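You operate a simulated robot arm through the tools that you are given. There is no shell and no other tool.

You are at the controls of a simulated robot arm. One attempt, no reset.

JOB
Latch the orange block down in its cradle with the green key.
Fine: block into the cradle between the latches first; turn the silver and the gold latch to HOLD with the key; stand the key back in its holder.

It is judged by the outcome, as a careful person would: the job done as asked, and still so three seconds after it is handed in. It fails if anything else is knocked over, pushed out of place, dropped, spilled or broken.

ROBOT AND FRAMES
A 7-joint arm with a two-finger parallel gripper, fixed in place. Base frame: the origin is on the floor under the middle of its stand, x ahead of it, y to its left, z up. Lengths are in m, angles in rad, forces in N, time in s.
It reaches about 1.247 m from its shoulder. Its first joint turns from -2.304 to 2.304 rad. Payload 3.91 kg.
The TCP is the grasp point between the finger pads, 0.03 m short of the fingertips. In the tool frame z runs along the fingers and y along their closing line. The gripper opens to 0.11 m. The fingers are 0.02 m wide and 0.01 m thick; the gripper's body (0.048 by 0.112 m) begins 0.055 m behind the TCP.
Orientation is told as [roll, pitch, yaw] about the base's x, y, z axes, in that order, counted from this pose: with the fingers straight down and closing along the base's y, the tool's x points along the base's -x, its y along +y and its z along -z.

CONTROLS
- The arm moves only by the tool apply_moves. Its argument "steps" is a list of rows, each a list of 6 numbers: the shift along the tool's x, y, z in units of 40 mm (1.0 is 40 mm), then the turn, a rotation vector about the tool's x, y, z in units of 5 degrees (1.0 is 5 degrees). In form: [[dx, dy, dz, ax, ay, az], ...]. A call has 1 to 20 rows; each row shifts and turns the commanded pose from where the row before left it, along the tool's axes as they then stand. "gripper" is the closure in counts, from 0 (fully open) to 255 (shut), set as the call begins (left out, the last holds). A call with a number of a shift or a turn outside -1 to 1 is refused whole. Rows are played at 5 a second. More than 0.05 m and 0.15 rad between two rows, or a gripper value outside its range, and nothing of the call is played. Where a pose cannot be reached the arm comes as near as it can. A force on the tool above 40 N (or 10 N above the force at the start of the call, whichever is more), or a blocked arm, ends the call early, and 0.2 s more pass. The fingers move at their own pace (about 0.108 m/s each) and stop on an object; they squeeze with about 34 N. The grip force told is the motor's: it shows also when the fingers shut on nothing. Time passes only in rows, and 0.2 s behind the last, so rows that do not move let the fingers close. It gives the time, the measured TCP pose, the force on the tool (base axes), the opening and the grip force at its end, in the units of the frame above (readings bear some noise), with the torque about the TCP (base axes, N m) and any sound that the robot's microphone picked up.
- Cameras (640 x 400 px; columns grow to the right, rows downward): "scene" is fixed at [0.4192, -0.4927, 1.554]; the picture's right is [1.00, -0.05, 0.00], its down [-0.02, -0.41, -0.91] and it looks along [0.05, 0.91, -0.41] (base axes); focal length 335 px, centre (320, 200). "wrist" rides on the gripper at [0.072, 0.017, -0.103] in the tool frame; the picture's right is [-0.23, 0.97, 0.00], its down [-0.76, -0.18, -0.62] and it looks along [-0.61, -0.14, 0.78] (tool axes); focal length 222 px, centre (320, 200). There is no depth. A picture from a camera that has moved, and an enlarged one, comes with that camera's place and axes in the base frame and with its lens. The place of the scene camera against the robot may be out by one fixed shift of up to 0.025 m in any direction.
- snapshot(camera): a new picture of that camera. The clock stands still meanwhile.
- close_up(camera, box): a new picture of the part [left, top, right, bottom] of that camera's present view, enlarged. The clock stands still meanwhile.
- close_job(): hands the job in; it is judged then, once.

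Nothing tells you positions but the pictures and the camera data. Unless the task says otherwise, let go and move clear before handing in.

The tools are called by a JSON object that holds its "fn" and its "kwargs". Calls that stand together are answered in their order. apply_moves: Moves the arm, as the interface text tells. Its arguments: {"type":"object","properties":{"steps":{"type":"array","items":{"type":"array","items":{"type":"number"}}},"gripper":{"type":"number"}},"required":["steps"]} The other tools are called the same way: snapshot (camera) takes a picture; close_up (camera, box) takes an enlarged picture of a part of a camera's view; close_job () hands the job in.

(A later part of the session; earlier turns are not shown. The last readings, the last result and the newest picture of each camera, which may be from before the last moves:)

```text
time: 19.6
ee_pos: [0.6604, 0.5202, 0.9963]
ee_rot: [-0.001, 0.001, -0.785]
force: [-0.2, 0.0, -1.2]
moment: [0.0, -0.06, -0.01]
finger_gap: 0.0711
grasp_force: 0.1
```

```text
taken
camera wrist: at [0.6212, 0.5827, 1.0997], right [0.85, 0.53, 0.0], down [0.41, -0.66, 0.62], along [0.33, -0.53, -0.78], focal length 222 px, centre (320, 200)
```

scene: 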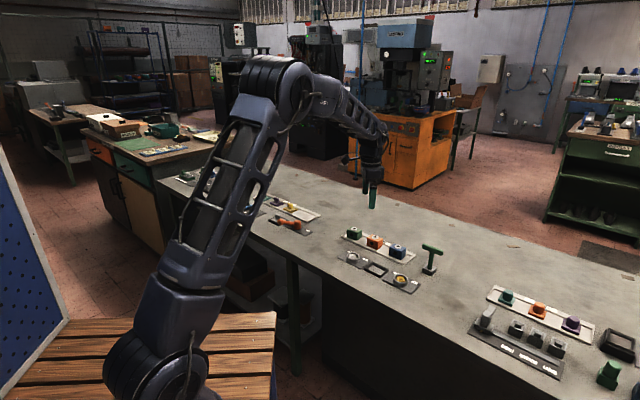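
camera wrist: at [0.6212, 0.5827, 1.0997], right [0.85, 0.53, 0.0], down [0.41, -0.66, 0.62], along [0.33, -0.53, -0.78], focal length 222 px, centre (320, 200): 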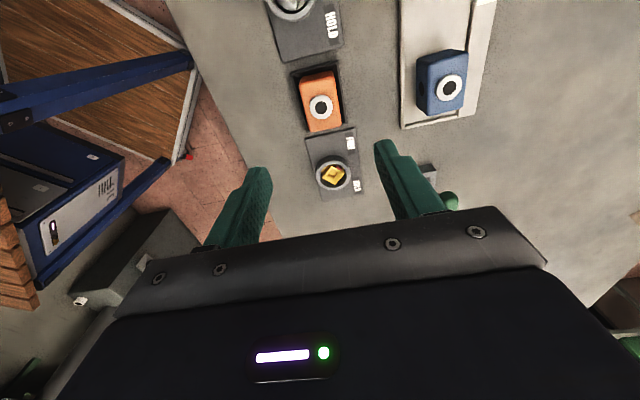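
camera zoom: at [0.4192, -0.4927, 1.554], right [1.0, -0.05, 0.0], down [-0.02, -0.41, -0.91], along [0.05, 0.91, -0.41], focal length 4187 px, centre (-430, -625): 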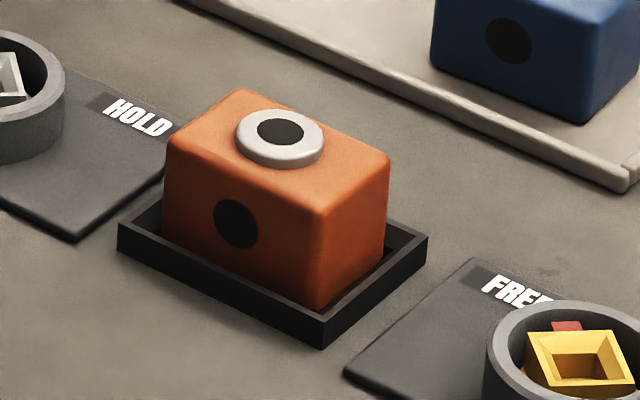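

The block sits level and fully inside the cradle. Next is the key, so I'll rise and move over towards it for a close look.

{"fn": "apply_moves", "kwargs": {"steps": [[0, 0, -0.92, 0, 0, 0], [0, 0, -0.92, 0, 0, 0], [-0.56, 0.53, 0, 0, 0, 0], [-0.56, 0.53, 0, 0, 0, 0], [-0.56, 0.53, 0, 0, 0, 0], [-0.56, 0.53, 0, 0, 0, 0], [-0.56, 0.53, 0, 0, 0, 0], [-0.56, 0.53, 0, 0, 0, 0], [0, 0, 0, 0, 0, 0]], "gripper": 0}}

{"fn": "snapshot", "kwargs": {"camera": "wrist"}}

{"fn": "close_up", "kwargs": {"camera": "wrist", "box": [240, 50, 400, 150]}}

{"fn": "close_up", "kwargs": {"camera": "scene", "box": [405, 235, 455, 285]}}

```text
time: 21.6
ee_pos: [0.8448, 0.5146, 1.0705]
ee_rot: [0.0, -0.001, -0.783]
force: [-0.4, -0.4, -0.5]
moment: [-0.02, 0.0, 0.03]
finger_gap: 0.1099
grasp_force: 0.0
```

```text
taken
camera wrist: at [0.8056, 0.5778, 1.1742], right [0.85, 0.53, 0.0], down [0.41, -0.66, 0.62], along [0.33, -0.53, -0.78], focal length 222 px, centre (320, 200)
```

wrist: 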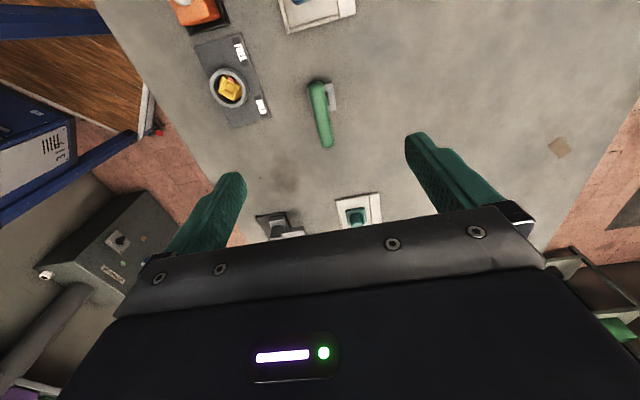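

```text
4.00 times, centred on (320, 100) of wrist
camera zoom: at [0.8056, 0.5778, 1.1742], right [0.85, 0.53, 0.0], down [0.41, -0.66, 0.62], along [0.33, -0.53, -0.78], focal length 888 px, centre (320, 600)
```

zoom: 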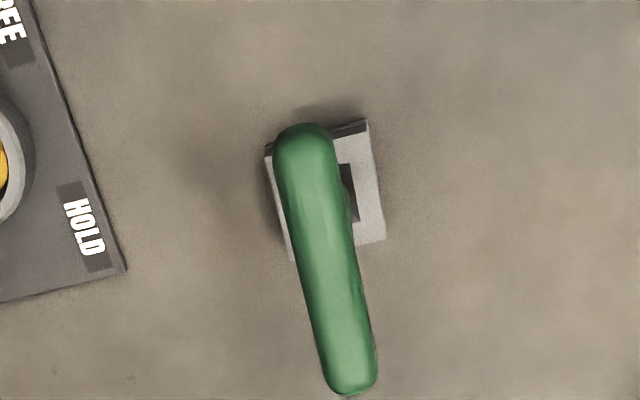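

```text
8.00 times, centred on (430, 260) of scene
camera zoom: at [0.4192, -0.4927, 1.554], right [1.0, -0.05, 0.0], down [-0.02, -0.41, -0.91], along [0.05, 0.91, -0.41], focal length 2680 px, centre (-560, -280)
```

zoom: 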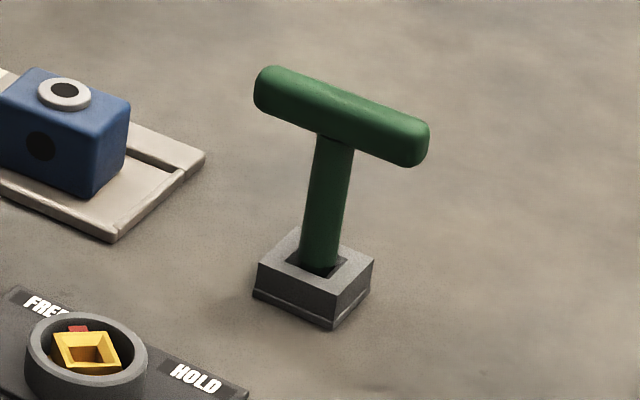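

The key stands upright in its holder with its bar along the row direction, centred near (0.8555, 0.502) and at about z 0.90. I'll centre over it and drop to just above the bar for a check.

{"fn": "apply_moves", "kwargs": {"steps": [[-0.2, -0.017, 0.4, 0, 0, 0.1], [-0.22, -0.017, 0.6, 0, 0, 0.1], [0, 0, 0.8, 0, 0, 0], [0, 0, 0.6, 0, 0, 0], [0, 0, 0.4, 0, 0, 0], [0, 0, 0, 0, 0, 0]]}}

{"fn": "close_up", "kwargs": {"camera": "wrist", "box": [200, 60, 440, 220]}}

{"fn": "close_up", "kwargs": {"camera": "scene", "box": [395, 220, 465, 280]}}

```text
time: 23.0
ee_pos: [0.8544, 0.5012, 0.959]
ee_rot: [0.0, 0.001, -0.805]
force: [0.3, 0.0, 0.5]
moment: [-0.01, 0.03, -0.02]
finger_gap: 0.1101
grasp_force: 0.1
```

```text
2.50 times, centred on (320, 140) of wrist
camera zoom: at [0.8178, 0.5655, 1.061], right [0.86, 0.51, 0.0], down [0.4, -0.67, 0.62], along [0.32, -0.53, -0.78], focal length 555 px, centre (320, 350)
```

zoom: 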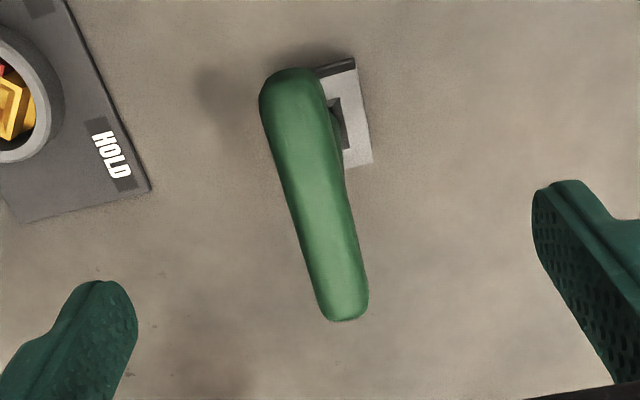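

```text
6.67 times, centred on (430, 250) of scene
camera zoom: at [0.4192, -0.4927, 1.554], right [1.0, -0.05, 0.0], down [-0.02, -0.41, -0.91], along [0.05, 0.91, -0.41], focal length 2233 px, centre (-413, -133)
```

zoom: 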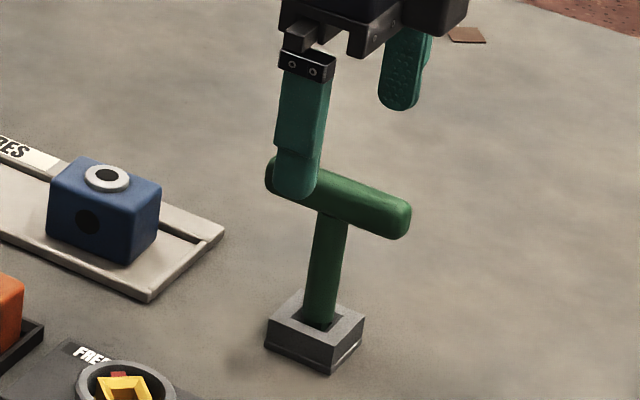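

The bar is lined up with the gripper to a fraction of a degree and centred between the fingers. I'll descend around it and check before closing.

{"fn": "apply_moves", "kwargs": {"steps": [[-0.04, 0, 0.4, 0, 0, 0], [0, 0, 0.5, 0, 0, 0], [0, 0, 0.4, 0, 0, 0], [0, 0, 0.15, 0, 0, 0], [0, 0, 0, 0, 0, 0]]}}

{"fn": "close_up", "kwargs": {"camera": "wrist", "box": [200, 90, 440, 240]}}

{"fn": "close_up", "kwargs": {"camera": "scene", "box": [395, 220, 465, 280]}}

```text
time: 24.2
ee_pos: [0.857, 0.5008, 0.9004]
ee_rot: [0.001, -0.001, -0.802]
force: [0.1, -0.6, -0.5]
moment: [0.03, -0.01, -0.01]
finger_gap: 0.1102
grasp_force: 0.0
```

```text
2.67 times, centred on (320, 165) of wrist
camera zoom: at [0.8184, 0.5642, 1.0034], right [0.86, 0.51, 0.0], down [0.4, -0.67, 0.62], along [0.32, -0.53, -0.78], focal length 592 px, centre (320, 293)
```

zoom: 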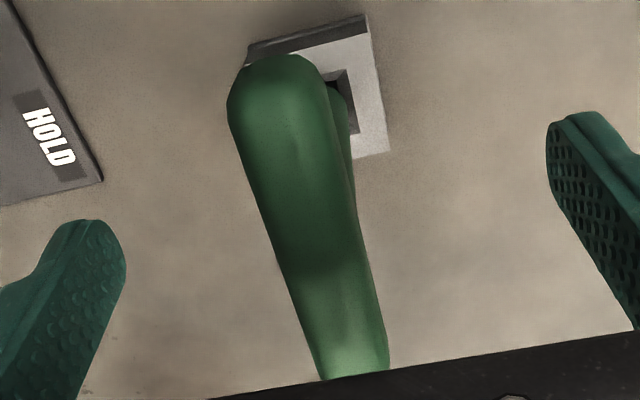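

```text
6.67 times, centred on (430, 250) of scene
camera zoom: at [0.4192, -0.4927, 1.554], right [1.0, -0.05, 0.0], down [-0.02, -0.41, -0.91], along [0.05, 0.91, -0.41], focal length 2233 px, centre (-413, -133)
```

zoom: 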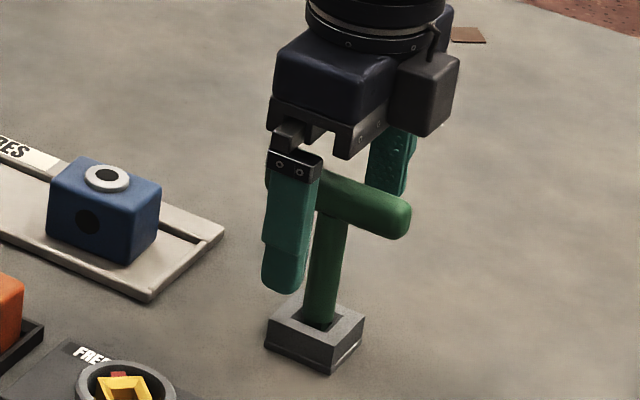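

The grasp point lies on the bar's centreline. I'll close on it.

{"fn": "apply_moves", "kwargs": {"steps": [[0, 0, 0, 0, 0, 0], [0, 0, 0, 0, 0, 0], [0, 0, 0, 0, 0, 0], [0, 0, 0, 0, 0, 0], [0, 0, 0, 0, 0, 0], [0, 0, 0, 0, 0, 0]], "gripper": 255}}

{"fn": "close_up", "kwargs": {"camera": "wrist", "box": [200, 90, 440, 240]}}

{"fn": "close_up", "kwargs": {"camera": "scene", "box": [395, 220, 465, 280]}}

```text
time: 25.6
ee_pos: [0.8562, 0.5002, 0.9008]
ee_rot: [0.001, 0.0, -0.801]
force: [0.9, 0.6, 1.1]
moment: [0.06, -0.08, 0.01]
finger_gap: 0.0175
grasp_force: 33.9
```

```text
2.67 times, centred on (320, 165) of wrist
camera zoom: at [0.8184, 0.5642, 1.0037], right [0.86, 0.51, 0.0], down [0.4, -0.67, 0.62], along [0.32, -0.53, -0.78], focal length 592 px, centre (320, 293)
```

zoom: 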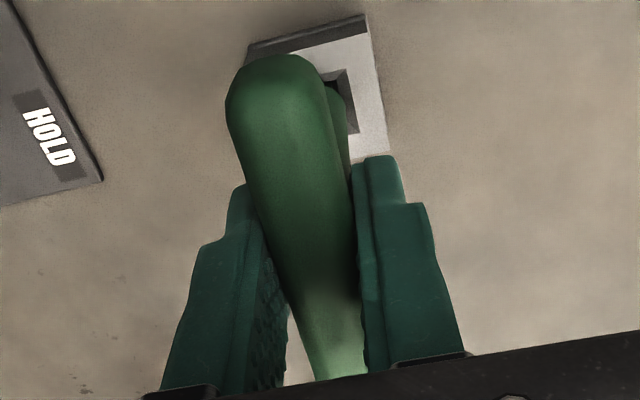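

```text
6.67 times, centred on (430, 250) of scene
camera zoom: at [0.4192, -0.4927, 1.554], right [1.0, -0.05, 0.0], down [-0.02, -0.41, -0.91], along [0.05, 0.91, -0.41], focal length 2233 px, centre (-413, -133)
```

zoom: 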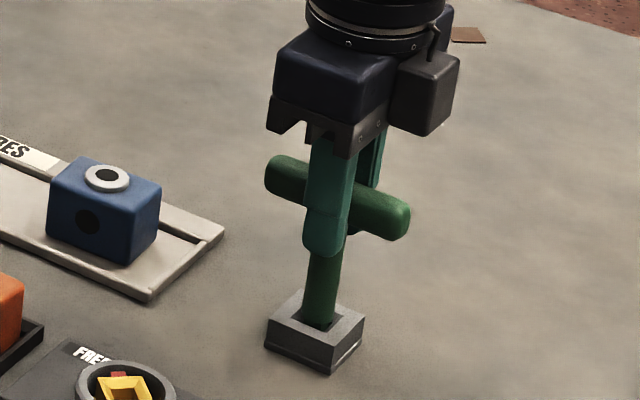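

The key is gripped at 17.5 mm. I'll lift it slowly straight out and look at its tip.

{"fn": "apply_moves", "kwargs": {"steps": [[0, 0, -0.15, 0, 0, 0], [0, 0, -0.25, 0, 0, 0], [0, 0, -0.3, 0, 0, 0], [0, 0, -0.5, 0, 0, 0], [0, 0, -0.7, 0, 0, 0], [0, 0, -0.7, 0, 0, 0], [0, 0, 0, 0, 0, 0]]}}

{"fn": "close_up", "kwargs": {"camera": "scene", "box": [395, 200, 465, 280]}}

{"fn": "close_up", "kwargs": {"camera": "wrist", "box": [200, 60, 440, 240]}}

```text
time: 27.2
ee_pos: [0.8575, 0.4992, 1.0039]
ee_rot: [0.0, 0.0, -0.804]
force: [-0.3, -0.1, -2.5]
moment: [0.01, 0.02, -0.02]
finger_gap: 0.0176
grasp_force: 34.2
```

```text
5.00 times, centred on (430, 240) of scene
camera zoom: at [0.4192, -0.4927, 1.554], right [1.0, -0.05, 0.0], down [-0.02, -0.41, -0.91], along [0.05, 0.91, -0.41], focal length 1675 px, centre (-230, 0)
```

zoom: 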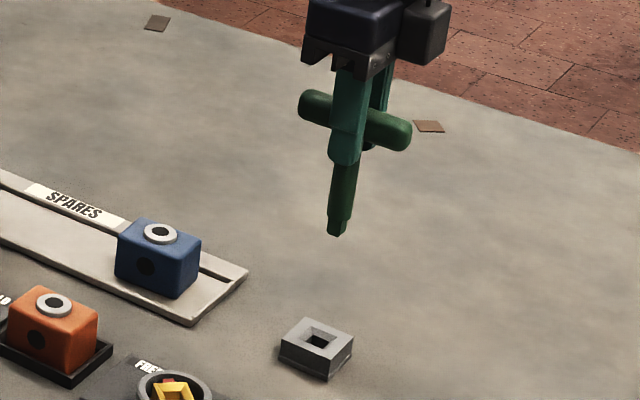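

```text
2.22 times, centred on (320, 150) of wrist
camera zoom: at [0.8191, 0.5639, 1.1081], right [0.86, 0.51, 0.0], down [0.4, -0.67, 0.62], along [0.32, -0.54, -0.78], focal length 494 px, centre (320, 311)
```

zoom: 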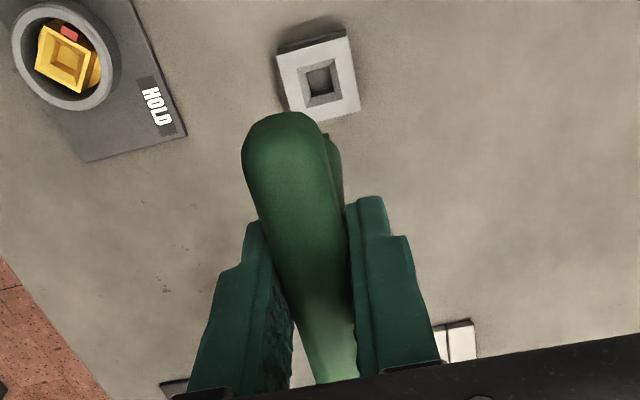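

{"fn": "close_up", "kwargs": {"camera": "scene", "box": [420, 215, 445, 250]}}

{"fn": "close_up", "kwargs": {"camera": "scene", "box": [415, 258, 440, 280]}}

{"fn": "close_up", "kwargs": {"camera": "wrist", "box": [290, 65, 350, 115]}}

```text
11.43 times, centred on (432, 232) of scene
camera zoom: at [0.4192, -0.4927, 1.554], right [1.0, -0.05, 0.0], down [-0.02, -0.41, -0.91], along [0.05, 0.91, -0.41], focal length 3828 px, centre (-966, -171)
```

zoom: 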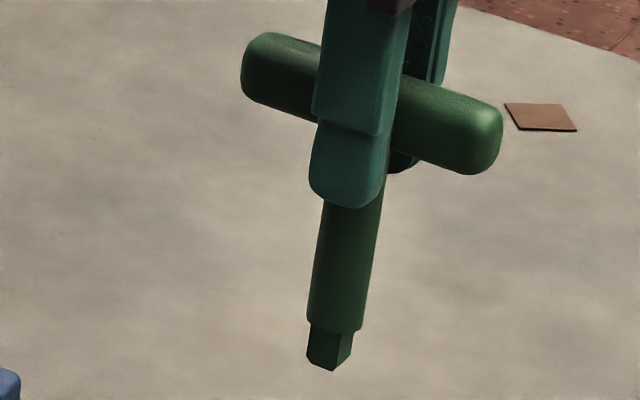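

```text
16.00 times, centred on (428, 269) of scene
camera zoom: at [0.4192, -0.4927, 1.554], right [1.0, -0.05, 0.0], down [-0.02, -0.41, -0.91], along [0.05, 0.91, -0.41], focal length 5359 px, centre (-1400, -904)
```

zoom: 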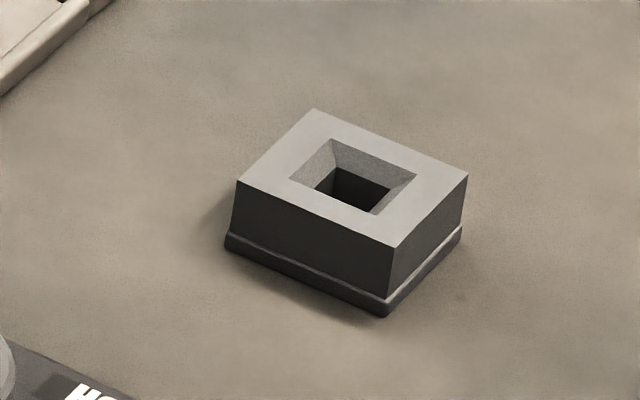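

```text
8.00 times, centred on (320, 90) of wrist
camera zoom: at [0.8191, 0.5639, 1.1081], right [0.86, 0.51, 0.0], down [0.4, -0.67, 0.62], along [0.32, -0.54, -0.78], focal length 1777 px, centre (320, 1080)
```

zoom: 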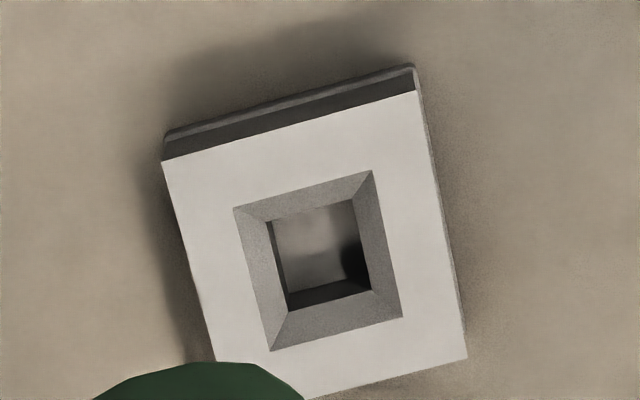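

The key has a square tip about 11 mm across on a round stem, lined up with its bar, and the sockets have wide square funnels. I'll turn the key to match the base-aligned sockets and carry it high over to the silver latch.

{"fn": "apply_moves", "kwargs": {"steps": [[0, 0, -0.1, 0, 0, -0.92], [0, 0, 0, 0, 0, -0.92], [0, 0, 0, 0, 0, -0.92], [0, 0, 0, 0, 0, -0.92], [0, 0, 0, 0, 0, -0.92], [0, 0, 0, 0, 0, -0.92], [0, 0, 0, 0, 0, -0.92], [0, 0, 0, 0, 0, -0.92], [0, 0, 0, 0, 0, -0.92], [0, 0, 0, 0, 0, -0.92], [0, 0, 0, 0, 0, 0]]}}

{"fn": "apply_moves", "kwargs": {"steps": [[0.4, 0.13, 0, 0, 0, 0], [0.8, 0.26, 0, 0, 0, 0], [0.8, 0.26, 0, 0, 0, 0], [0.85, 0.276, 0, 0, 0, 0], [0.8, 0.26, 0, 0, 0, 0], [0.8, 0.26, 0, 0, 0, 0], [0.8, 0.26, 0, 0, 0, 0], [0.8, 0.26, 0, 0, 0, 0], [0.8, 0.26, 0, 0, 0, 0], [0, 0, 0, 0, 0, 0]]}}

{"fn": "snapshot", "kwargs": {"camera": "wrist"}}

{"fn": "close_up", "kwargs": {"camera": "scene", "box": [320, 190, 400, 270]}}

```text
time: 29.6
ee_pos: [0.8576, 0.5003, 1.0084]
ee_rot: [0.0, -0.001, 0.002]
force: [0.4, 0.1, -2.6]
moment: [-0.01, 0.01, -0.01]
finger_gap: 0.0177
grasp_force: 34.2
```

```text
time: 31.8
ee_pos: [0.582, 0.5898, 1.0089]
ee_rot: [0.001, 0.001, -0.002]
force: [0.0, -0.6, -1.4]
moment: [-0.01, 0.02, 0.02]
finger_gap: 0.0173
grasp_force: 33.8
```

```text
taken
camera wrist: at [0.5093, 0.6063, 1.1117], right [0.23, 0.97, 0.0], down [0.76, -0.18, 0.62], along [0.61, -0.14, -0.78], focal length 222 px, centre (320, 200)
```

wrist: 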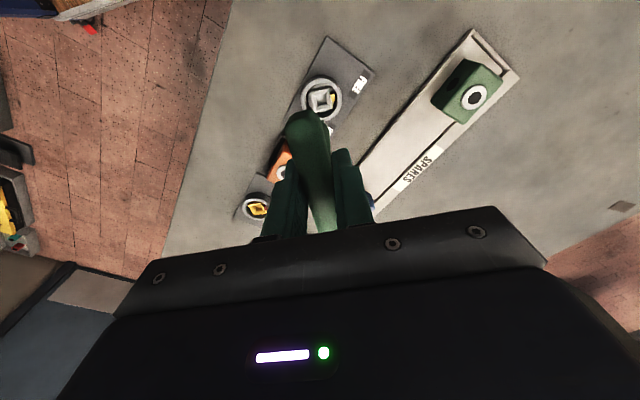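

```text
5.00 times, centred on (360, 230) of scene
camera zoom: at [0.4192, -0.4927, 1.554], right [1.0, -0.05, 0.0], down [-0.02, -0.41, -0.91], along [0.05, 0.91, -0.41], focal length 1675 px, centre (120, 50)
```

zoom: 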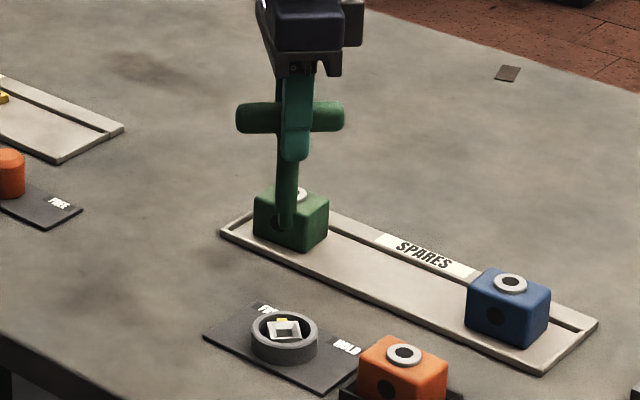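

{"fn": "close_up", "kwargs": {"camera": "wrist", "box": [290, 70, 354, 118]}}

{"fn": "close_up", "kwargs": {"camera": "wrist", "box": [280, 60, 376, 120]}}

{"fn": "close_up", "kwargs": {"camera": "scene", "box": [335, 225, 375, 265]}}

```text
8.33 times, centred on (322, 94) of wrist
camera zoom: at [0.5093, 0.6063, 1.1117], right [0.23, 0.97, 0.0], down [0.76, -0.18, 0.62], along [0.61, -0.14, -0.78], focal length 1851 px, centre (303, 1083)
```

zoom: 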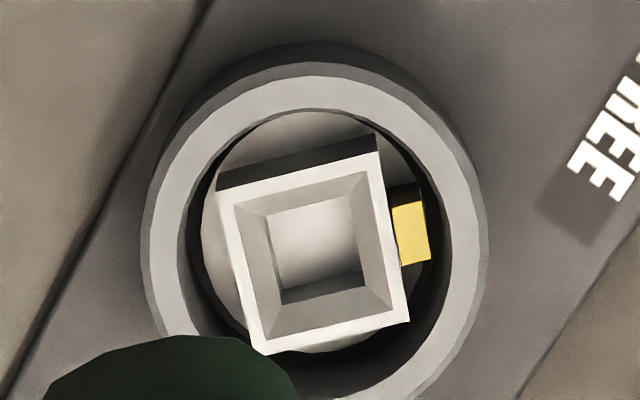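

```text
6.67 times, centred on (328, 90) of wrist
camera zoom: at [0.5093, 0.6063, 1.1117], right [0.23, 0.97, 0.0], down [0.76, -0.18, 0.62], along [0.61, -0.14, -0.78], focal length 1481 px, centre (267, 933)
```

zoom: 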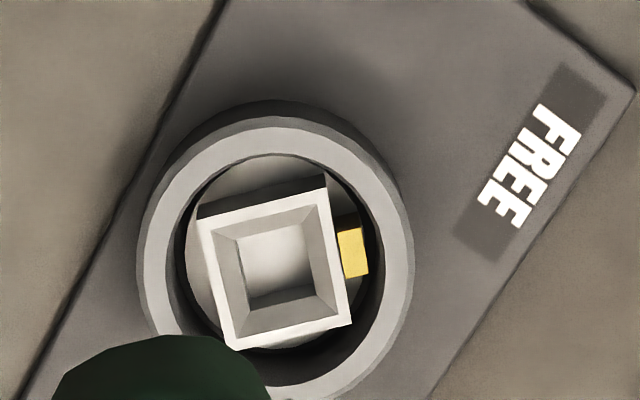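

```text
10.00 times, centred on (355, 245) of scene
camera zoom: at [0.4192, -0.4927, 1.554], right [1.0, -0.05, 0.0], down [-0.02, -0.41, -0.91], along [0.05, 0.91, -0.41], focal length 3350 px, centre (-30, -250)
```

zoom: 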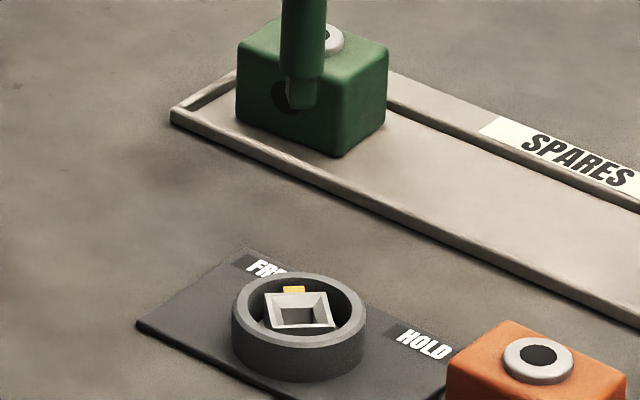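

From this hover the silver socket is square to the base axes, and its centre is about 3.4 mm ahead in x and 1 mm in y from the key's axis. I'll correct that and lower to just above the socket, then check with the scene camera.

{"fn": "apply_moves", "kwargs": {"steps": [[-0.085, 0.0275, 0, 0, 0, 0.1], [0, 0, 0.5, 0, 0, 0], [0, 0, 0.6, 0, 0, 0], [0, 0, 0.4, 0, 0, 0], [0, 0, 0.25, 0, 0, 0], [0, 0, 0, 0, 0, 0]]}}

{"fn": "close_up", "kwargs": {"camera": "scene", "box": [335, 235, 371, 267]}}

{"fn": "close_up", "kwargs": {"camera": "wrist", "box": [260, 50, 400, 150]}}

```text
time: 33.2
ee_pos: [0.5857, 0.5912, 0.9385]
ee_rot: [0.0, -0.001, -0.007]
force: [0.2, 0.4, -1.4]
moment: [-0.01, -0.03, 0.01]
finger_gap: 0.0175
grasp_force: 34.0
```

```text
12.50 times, centred on (353, 251) of scene
camera zoom: at [0.4192, -0.4927, 1.554], right [1.0, -0.05, 0.0], down [-0.02, -0.41, -0.91], along [0.05, 0.91, -0.41], focal length 4187 px, centre (-92, -438)
```

zoom: 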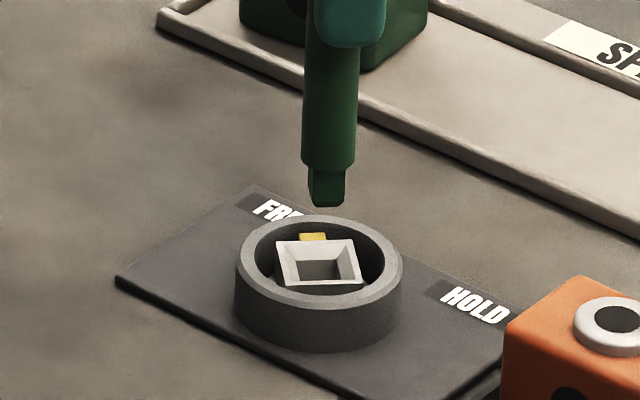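

```text
4.00 times, centred on (330, 100) of wrist
camera zoom: at [0.5142, 0.6081, 1.0412], right [0.23, 0.97, 0.0], down [0.76, -0.18, 0.62], along [0.61, -0.15, -0.78], focal length 888 px, centre (280, 600)
```

zoom: 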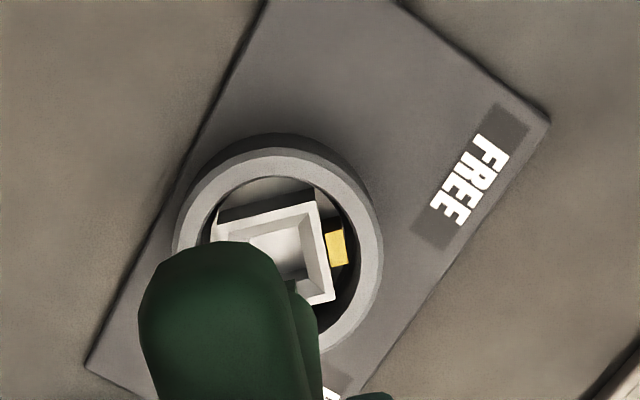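

The tip is about 19 mm above the socket and roughly 1.3 mm too far in +x. I'll shift it and lower into the funnel slowly.

{"fn": "apply_moves", "kwargs": {"steps": [[0.034, -0.012, 0, 0, 0, 0], [0, 0, 0.15, 0, 0, 0], [0, 0, 0.15, 0, 0, 0], [0, 0, 0.1, 0, 0, 0], [0, 0, 0.1, 0, 0, 0], [0, 0, 0, 0, 0, 0]]}}

{"fn": "close_up", "kwargs": {"camera": "scene", "box": [335, 235, 371, 267]}}

{"fn": "close_up", "kwargs": {"camera": "wrist", "box": [260, 50, 400, 150]}}

```text
time: 34.6
ee_pos: [0.5843, 0.5904, 0.9181]
ee_rot: [0.001, 0.003, -0.009]
force: [-0.6, 0.4, -1.8]
moment: [0.0, -0.02, 0.01]
finger_gap: 0.0174
grasp_force: 33.8
```

```text
12.50 times, centred on (353, 251) of scene
camera zoom: at [0.4192, -0.4927, 1.554], right [1.0, -0.05, 0.0], down [-0.02, -0.41, -0.91], along [0.05, 0.91, -0.41], focal length 4187 px, centre (-92, -438)
```

zoom: 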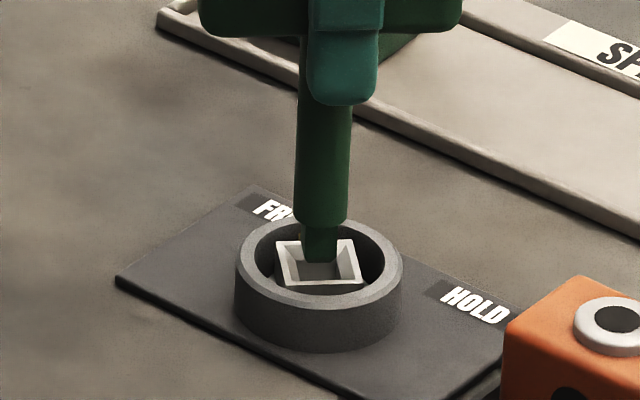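

```text
4.00 times, centred on (330, 100) of wrist
camera zoom: at [0.5126, 0.6075, 1.0213], right [0.23, 0.97, 0.0], down [0.76, -0.18, 0.62], along [0.61, -0.15, -0.78], focal length 888 px, centre (280, 600)
```

zoom: 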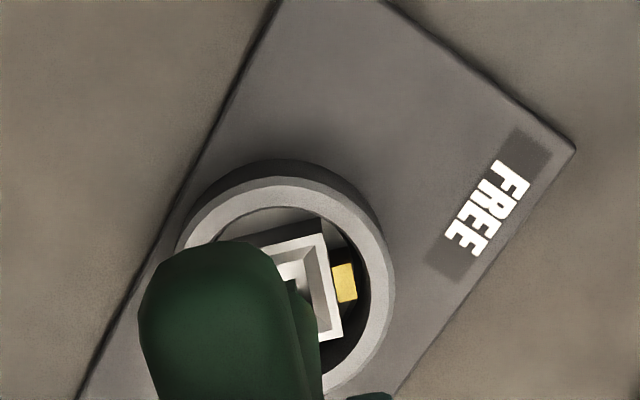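

The tip is right over the socket mouth and centred. I'll continue down in small steps.

{"fn": "apply_moves", "kwargs": {"steps": [[0, 0, 0.08, 0, 0, 0], [0, 0, 0.08, 0, 0, 0], [0, 0, 0.08, 0, 0, 0], [0, 0, 0, 0, 0, 0]]}}

{"fn": "close_up", "kwargs": {"camera": "scene", "box": [335, 235, 371, 267]}}

```text
time: 35.6
ee_pos: [0.585, 0.5897, 0.9085]
ee_rot: [0.0, 0.001, -0.008]
force: [-0.3, -0.2, -1.1]
moment: [0.03, 0.0, -0.04]
finger_gap: 0.0177
grasp_force: 34.0
```

```text
12.50 times, centred on (353, 251) of scene
camera zoom: at [0.4192, -0.4927, 1.554], right [1.0, -0.05, 0.0], down [-0.02, -0.41, -0.91], along [0.05, 0.91, -0.41], focal length 4187 px, centre (-92, -438)
```

zoom: 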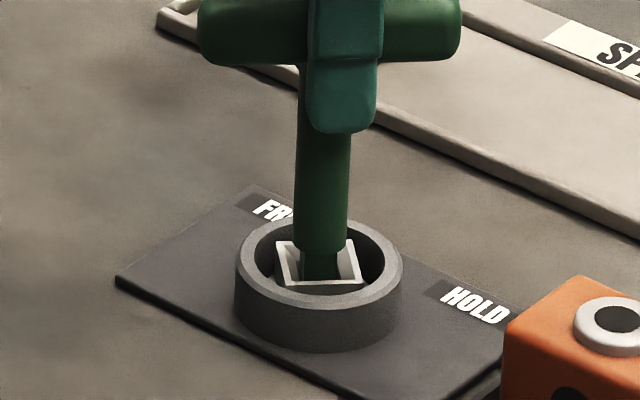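

{"fn": "apply_moves", "kwargs": {"steps": [[0, 0, 0.06, 0, 0, 0], [0, 0, 0.06, 0, 0, 0], [0, 0, 0, 0, 0, 0]]}}

{"fn": "close_up", "kwargs": {"camera": "scene", "box": [335, 235, 371, 267]}}

```text
time: 36.4
ee_pos: [0.5844, 0.5891, 0.9042]
ee_rot: [-0.001, 0.0, -0.008]
force: [0.0, 0.8, -1.9]
moment: [0.0, -0.01, -0.02]
finger_gap: 0.0175
grasp_force: 33.8
```

```text
12.50 times, centred on (353, 251) of scene
camera zoom: at [0.4192, -0.4927, 1.554], right [1.0, -0.05, 0.0], down [-0.02, -0.41, -0.91], along [0.05, 0.91, -0.41], focal length 4187 px, centre (-92, -438)
```

zoom: 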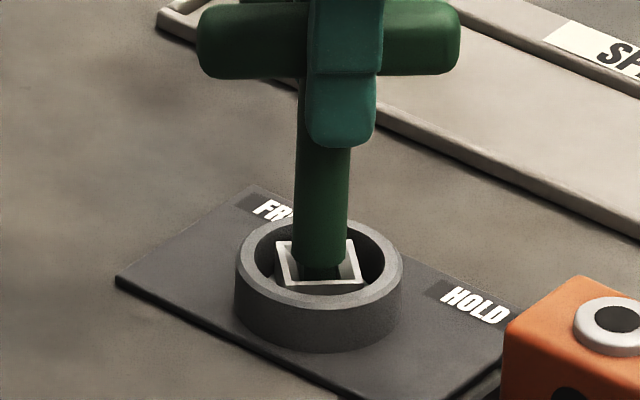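

{"fn": "apply_moves", "kwargs": {"steps": [[0, 0, 0.05, 0, 0, 0], [0, 0, 0.05, 0, 0, 0], [0, 0, 0, 0, 0, 0]]}}

{"fn": "close_up", "kwargs": {"camera": "scene", "box": [335, 235, 371, 267]}}

{"fn": "close_up", "kwargs": {"camera": "wrist", "box": [260, 50, 400, 150]}}

```text
time: 37.2
ee_pos: [0.5841, 0.589, 0.9012]
ee_rot: [0.001, -0.002, -0.009]
force: [2.1, -2.2, 27.0]
moment: [-0.22, -0.15, -0.03]
finger_gap: 0.0176
grasp_force: 33.8
```

```text
12.50 times, centred on (353, 251) of scene
camera zoom: at [0.4192, -0.4927, 1.554], right [1.0, -0.05, 0.0], down [-0.02, -0.41, -0.91], along [0.05, 0.91, -0.41], focal length 4187 px, centre (-92, -438)
```

zoom: 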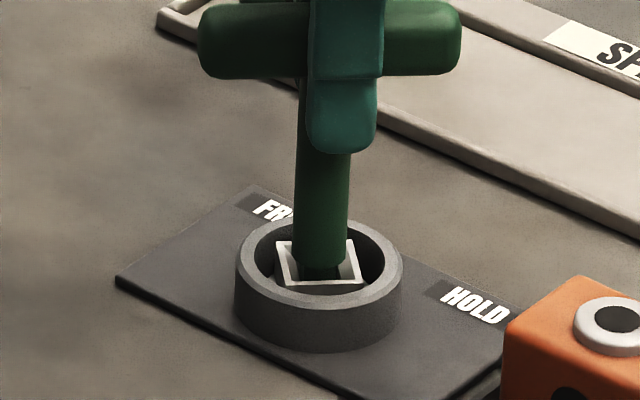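

```text
4.00 times, centred on (330, 100) of wrist
camera zoom: at [0.5128, 0.6071, 1.0045], right [0.24, 0.97, 0.0], down [0.76, -0.19, 0.62], along [0.61, -0.14, -0.78], focal length 888 px, centre (280, 600)
```

zoom: 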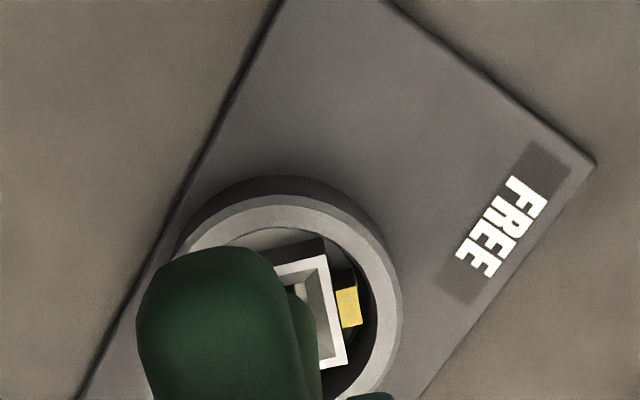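

The key has bottomed in the silver socket. I'll ease off the downward push slightly, then turn clockwise in stages, watching the torque and the pointer.

{"fn": "apply_moves", "kwargs": {"steps": [[0, 0, -0.05, 0, 0, 0], [0, 0, 0, 0, 0, 0]]}}

{"fn": "apply_moves", "kwargs": {"steps": [[0, 0, 0, 0, 0, 0.8], [0, 0, 0, 0, 0, 0.8], [0, 0, 0, 0, 0, 0.8], [0, 0, 0, 0, 0, 0.8], [0, 0, 0, 0, 0, 0.8], [0, 0, 0, 0, 0, 0]]}}

{"fn": "close_up", "kwargs": {"camera": "scene", "box": [335, 235, 371, 267]}}

{"fn": "close_up", "kwargs": {"camera": "wrist", "box": [260, 50, 400, 150]}}

```text
time: 37.8
ee_pos: [0.5831, 0.5889, 0.9011]
ee_rot: [0.0, 0.001, -0.008]
force: [3.9, -0.6, 9.0]
moment: [-0.04, -0.36, 0.0]
finger_gap: 0.0174
grasp_force: 33.7
```

```text
time: 39.2
ee_pos: [0.584, 0.5896, 0.9016]
ee_rot: [0.0, -0.001, -0.358]
force: [2.1, -0.2, -3.2]
moment: [0.01, -0.14, -0.02]
finger_gap: 0.0176
grasp_force: 34.1
```

```text
12.50 times, centred on (353, 251) of scene
camera zoom: at [0.4192, -0.4927, 1.554], right [1.0, -0.05, 0.0], down [-0.02, -0.41, -0.91], along [0.05, 0.91, -0.41], focal length 4187 px, centre (-92, -438)
```

zoom: 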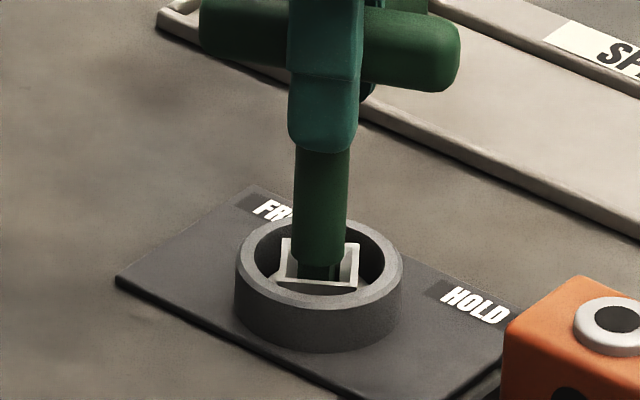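

```text
4.00 times, centred on (330, 100) of wrist
camera zoom: at [0.523, 0.631, 1.0047], right [0.55, 0.83, 0.0], down [0.65, -0.43, 0.62], along [0.52, -0.35, -0.78], focal length 888 px, centre (280, 600)
```

zoom: 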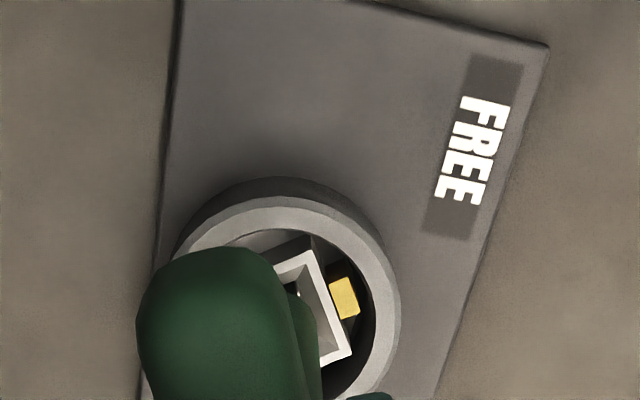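

The rotor is following after about 12° of slack, with very little torque. I'll keep turning.

{"fn": "apply_moves", "kwargs": {"steps": [[0, 0, 0, 0, 0, 1], [0, 0, 0, 0, 0, 1], [0, 0, 0, 0, 0, 1], [0, 0, 0, 0, 0, 1], [0, 0, 0, 0, 0, 1], [0, 0, 0, 0, 0, 1], [0, 0, 0, 0, 0, 1], [0, 0, 0, 0, 0, 1], [0, 0, 0, 0, 0, 1], [0, 0, 0, 0, 0, 1], [0, 0, 0, 0, 0, 0]]}}

{"fn": "close_up", "kwargs": {"camera": "scene", "box": [335, 235, 371, 267]}}

{"fn": "close_up", "kwargs": {"camera": "wrist", "box": [260, 50, 400, 150]}}

```text
time: 41.6
ee_pos: [0.5845, 0.5895, 0.9018]
ee_rot: [0.001, 0.0, -1.231]
force: [0.1, -12.2, 0.5]
moment: [-0.96, 0.01, 0.05]
finger_gap: 0.0179
grasp_force: 34.1
```

```text
12.50 times, centred on (353, 251) of scene
camera zoom: at [0.4192, -0.4927, 1.554], right [1.0, -0.05, 0.0], down [-0.02, -0.41, -0.91], along [0.05, 0.91, -0.41], focal length 4187 px, centre (-92, -438)
```

zoom: 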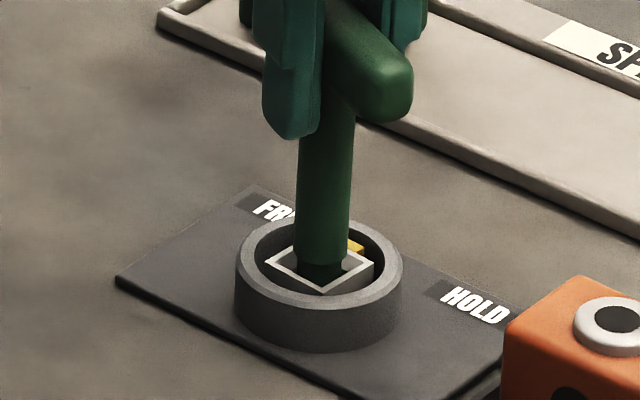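

```text
4.00 times, centred on (330, 100) of wrist
camera zoom: at [0.5767, 0.6633, 1.005], right [0.99, 0.11, 0.0], down [0.09, -0.78, 0.62], along [0.07, -0.62, -0.78], focal length 888 px, centre (280, 600)
```

zoom: 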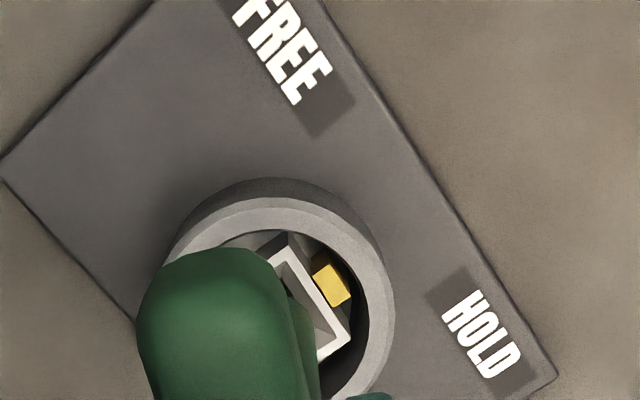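

There is a 12 N side force and the pointer is about halfway. I'll check how the bar sits in the fingers before going on.

{"fn": "close_up", "kwargs": {"camera": "wrist", "box": [200, 90, 440, 240]}}

{"fn": "close_up", "kwargs": {"camera": "scene", "box": [335, 215, 385, 267]}}

```text
2.67 times, centred on (320, 165) of wrist
camera zoom: at [0.5767, 0.6633, 1.005], right [0.99, 0.11, 0.0], down [0.09, -0.78, 0.62], along [0.07, -0.62, -0.78], focal length 592 px, centre (320, 293)
```

zoom: 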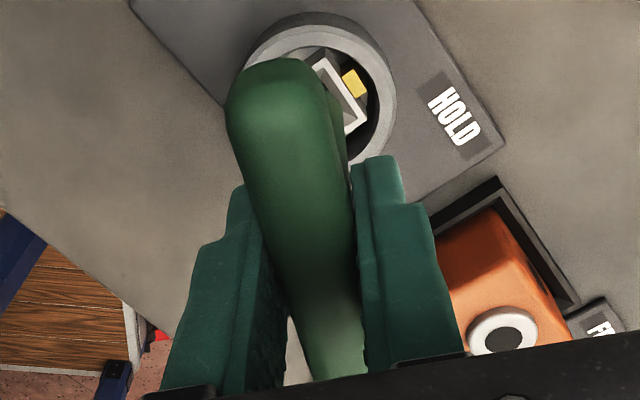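

```text
7.69 times, centred on (360, 241) of scene
camera zoom: at [0.4192, -0.4927, 1.554], right [1.0, -0.05, 0.0], down [-0.02, -0.41, -0.91], along [0.05, 0.91, -0.41], focal length 2577 px, centre (12, -115)
```

zoom: 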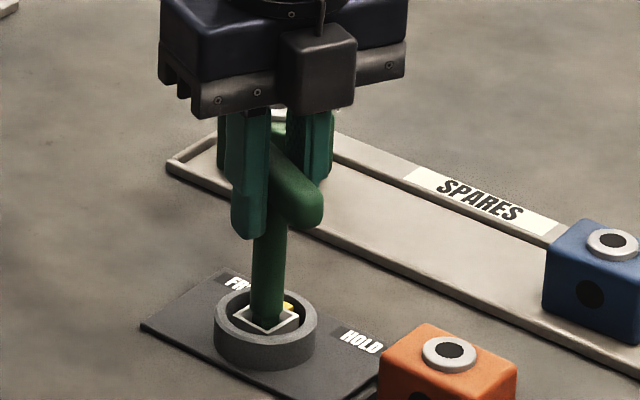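

The key hasn't slipped; the socket just has generous slack. I'll shift 1.5 mm in -y to relieve the side load and keep turning.

{"fn": "apply_moves", "kwargs": {"steps": [[-0.035, -0.0125, 0, 0, 0, 0], [0, 0, 0, 0, 0, 1], [0, 0, 0, 0, 0, 1], [0, 0, 0, 0, 0, 1], [0, 0, 0, 0, 0, 1], [0, 0, 0, 0, 0, 1], [0, 0, 0, 0, 0, 0]]}}

{"fn": "close_up", "kwargs": {"camera": "scene", "box": [335, 235, 371, 267]}}

{"fn": "close_up", "kwargs": {"camera": "wrist", "box": [260, 50, 400, 150]}}

```text
time: 43.2
ee_pos: [0.5844, 0.5896, 0.9018]
ee_rot: [0.0, 0.0, -1.666]
force: [-8.5, 5.2, -2.8]
moment: [0.53, 0.6, 0.02]
finger_gap: 0.0177
grasp_force: 34.1
```

```text
12.50 times, centred on (353, 251) of scene
camera zoom: at [0.4192, -0.4927, 1.554], right [1.0, -0.05, 0.0], down [-0.02, -0.41, -0.91], along [0.05, 0.91, -0.41], focal length 4187 px, centre (-92, -438)
```

zoom: 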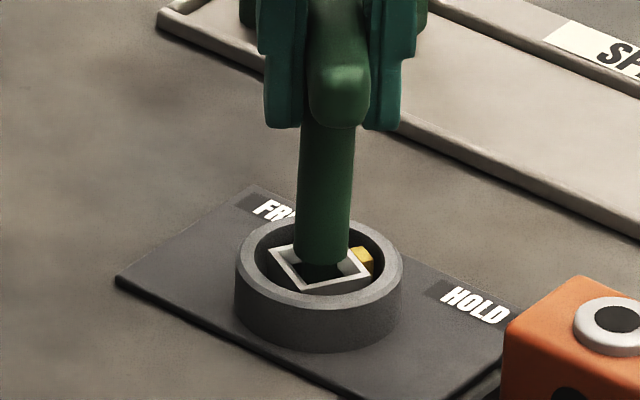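

```text
4.00 times, centred on (330, 100) of wrist
camera zoom: at [0.6083, 0.6591, 1.0052], right [0.95, -0.32, 0.0], down [-0.25, -0.74, 0.62], along [-0.2, -0.59, -0.78], focal length 888 px, centre (280, 600)
```

zoom: 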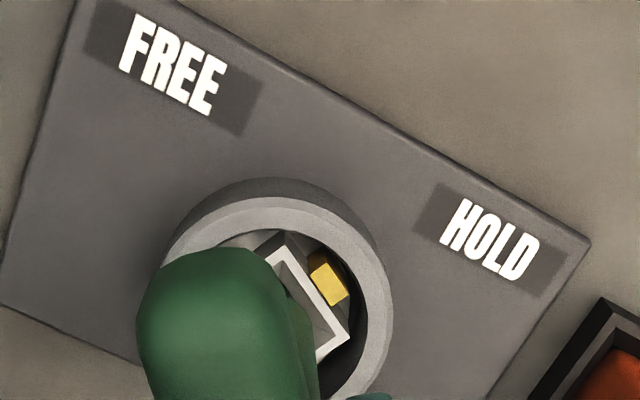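

Lag holds steady at about 24°, with the rotor now at about -71°. I'll make a small lateral correction and turn on towards HOLD.

{"fn": "apply_moves", "kwargs": {"steps": [[0.012, -0.025, 0, 0, 0, 0], [0, 0, 0, 0, 0, 1], [0, 0, 0, 0, 0, 1], [0, 0, 0, 0, 0, 1], [0, 0, 0, 0, 0, 0]]}}

{"fn": "close_up", "kwargs": {"camera": "scene", "box": [335, 235, 371, 267]}}

{"fn": "close_up", "kwargs": {"camera": "wrist", "box": [260, 50, 400, 150]}}

```text
time: 44.4
ee_pos: [0.584, 0.588, 0.9027]
ee_rot: [0.0, 0.0, -1.93]
force: [-8.5, -5.7, 1.4]
moment: [-0.55, 0.72, 0.07]
finger_gap: 0.0178
grasp_force: 34.1
```

```text
12.50 times, centred on (353, 251) of scene
camera zoom: at [0.4192, -0.4927, 1.554], right [1.0, -0.05, 0.0], down [-0.02, -0.41, -0.91], along [0.05, 0.91, -0.41], focal length 4187 px, centre (-92, -438)
```

zoom: 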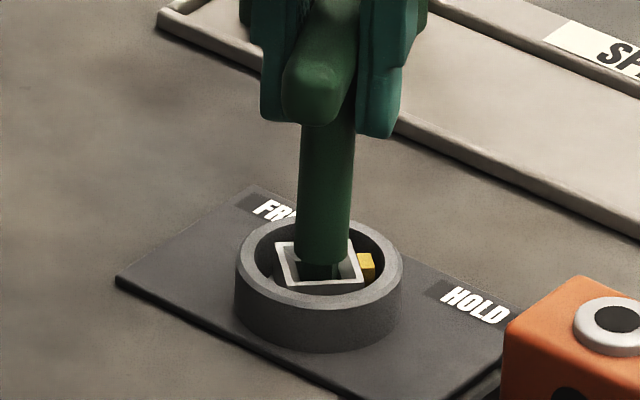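

```text
4.00 times, centred on (330, 100) of wrist
camera zoom: at [0.6252, 0.6505, 1.0052], right [0.83, -0.55, 0.0], down [-0.43, -0.65, 0.62], along [-0.35, -0.52, -0.78], focal length 888 px, centre (280, 600)
```

zoom: 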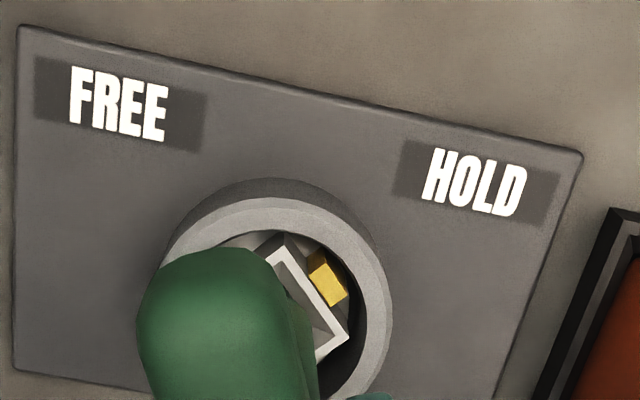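

The pointer is almost on HOLD. I'll turn a last few degrees, then withdraw and inspect.

{"fn": "apply_moves", "kwargs": {"steps": [[0, 0, 0, 0, 0, 0.6], [0, 0, 0, 0, 0, 0], [0, 0, 0, 0, 0, 0]]}}

{"fn": "close_up", "kwargs": {"camera": "scene", "box": [335, 235, 371, 267]}}

{"fn": "close_up", "kwargs": {"camera": "wrist", "box": [290, 85, 360, 145]}}

```text
time: 45.2
ee_pos: [0.5829, 0.5892, 0.903]
ee_rot: [0.001, 0.0, -1.981]
force: [-8.5, -8.3, 1.3]
moment: [-0.77, 0.8, 0.18]
finger_gap: 0.0177
grasp_force: 34.0
```

```text
12.50 times, centred on (353, 251) of scene
camera zoom: at [0.4192, -0.4927, 1.554], right [1.0, -0.05, 0.0], down [-0.02, -0.41, -0.91], along [0.05, 0.91, -0.41], focal length 4187 px, centre (-92, -438)
```

zoom: 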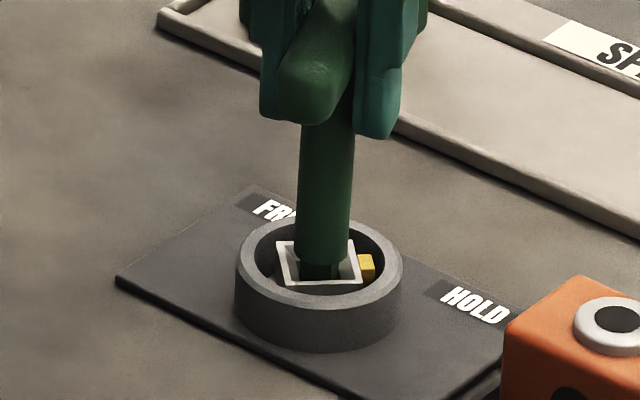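

```text
6.67 times, centred on (325, 115) of wrist
camera zoom: at [0.6283, 0.6485, 1.0051], right [0.8, -0.6, 0.0], down [-0.47, -0.63, 0.62], along [-0.37, -0.5, -0.78], focal length 1481 px, centre (287, 767)
```

zoom: 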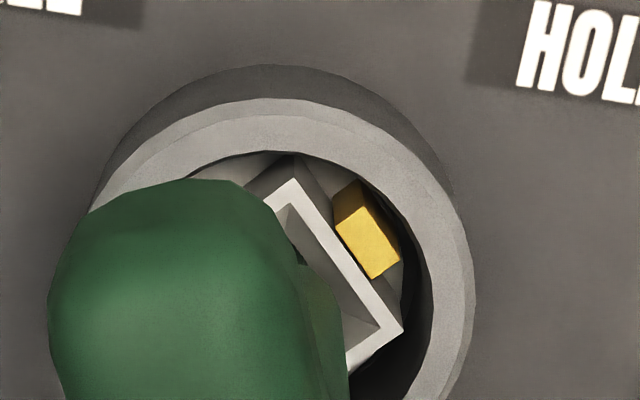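

The pointer lies along HOLD and the torque is rising, which suggests a stop. I'll relax the side load, turn the key back inside its slack and confirm the rotor stays put.

{"fn": "apply_moves", "kwargs": {"steps": [[-0.026, -0.01, 0, 0, 0, -0.5], [0, 0, 0, 0, 0, -1], [0, 0, 0, 0, 0, -1], [0, 0, 0, 0, 0, -1], [0, 0, 0, 0, 0, -0.8], [0, 0, 0, 0, 0, 0]]}}

{"fn": "close_up", "kwargs": {"camera": "scene", "box": [335, 235, 371, 267]}}

{"fn": "close_up", "kwargs": {"camera": "wrist", "box": [290, 85, 360, 145]}}

```text
time: 46.6
ee_pos: [0.584, 0.5881, 0.9026]
ee_rot: [-0.001, 0.0, -1.605]
force: [-0.9, -0.3, -1.7]
moment: [-0.03, -0.01, -0.01]
finger_gap: 0.0176
grasp_force: 33.6
```

```text
12.50 times, centred on (353, 251) of scene
camera zoom: at [0.4192, -0.4927, 1.554], right [1.0, -0.05, 0.0], down [-0.02, -0.41, -0.91], along [0.05, 0.91, -0.41], focal length 4187 px, centre (-92, -438)
```

zoom: 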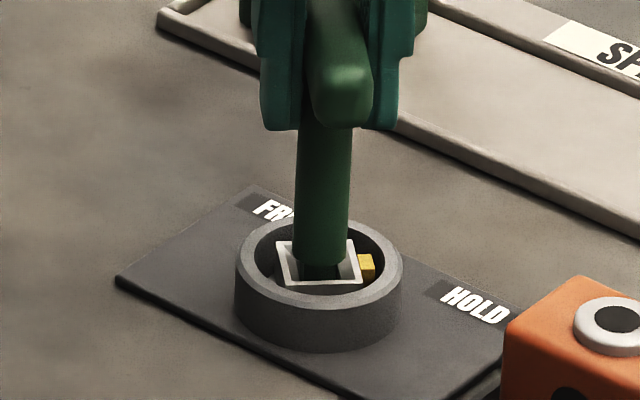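

```text
6.67 times, centred on (325, 115) of wrist
camera zoom: at [0.6027, 0.6601, 1.0051], right [0.97, -0.26, 0.0], down [-0.2, -0.76, 0.62], along [-0.16, -0.6, -0.78], focal length 1481 px, centre (287, 767)
```

zoom: 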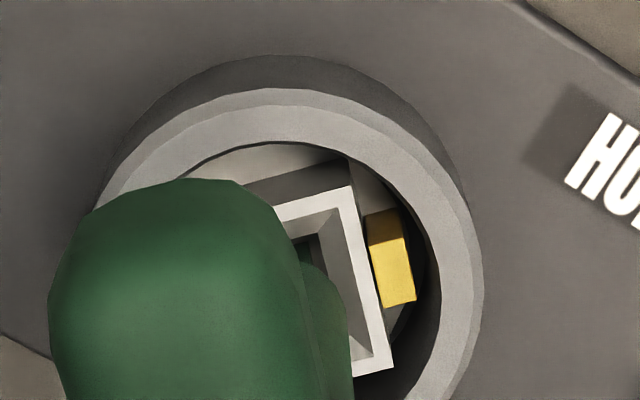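

The silver rotor stays at HOLD (measured about -90°) and the forces are near zero. I'll lift the key straight out.

{"fn": "apply_moves", "kwargs": {"steps": [[0, 0, -0.15, 0, 0, 0], [0, 0, -0.2, 0, 0, 0], [0, 0, -0.3, 0, 0, 0], [0, 0, -0.5, 0, 0, 0], [0, 0, -0.7, 0, 0, 0], [0, 0, -0.8, 0, 0, 0], [0, 0, 0, 0, 0, 0]]}}

{"fn": "close_up", "kwargs": {"camera": "wrist", "box": [270, 60, 380, 130]}}

{"fn": "close_up", "kwargs": {"camera": "scene", "box": [325, 205, 405, 275]}}

```text
time: 48.2
ee_pos: [0.583, 0.5887, 1.0095]
ee_rot: [0.0, -0.001, -1.605]
force: [-1.0, 0.3, -2.4]
moment: [-0.02, 0.0, 0.0]
finger_gap: 0.0179
grasp_force: 34.1
```

```text
5.71 times, centred on (325, 95) of wrist
camera zoom: at [0.6027, 0.6601, 1.1125], right [0.97, -0.26, 0.0], down [-0.2, -0.76, 0.62], along [-0.16, -0.6, -0.78], focal length 1269 px, centre (291, 800)
```

zoom: 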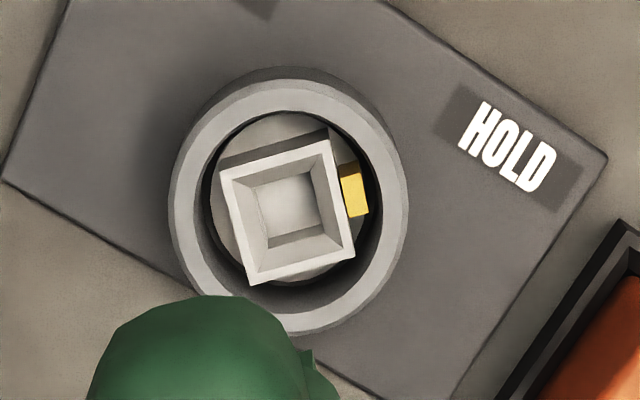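

```text
5.71 times, centred on (365, 240) of scene
camera zoom: at [0.4192, -0.4927, 1.554], right [1.0, -0.05, 0.0], down [-0.02, -0.41, -0.91], along [0.05, 0.91, -0.41], focal length 1914 px, centre (63, -29)
```

zoom: 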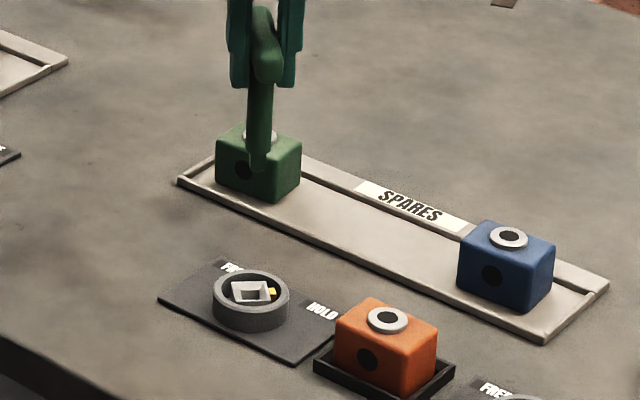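

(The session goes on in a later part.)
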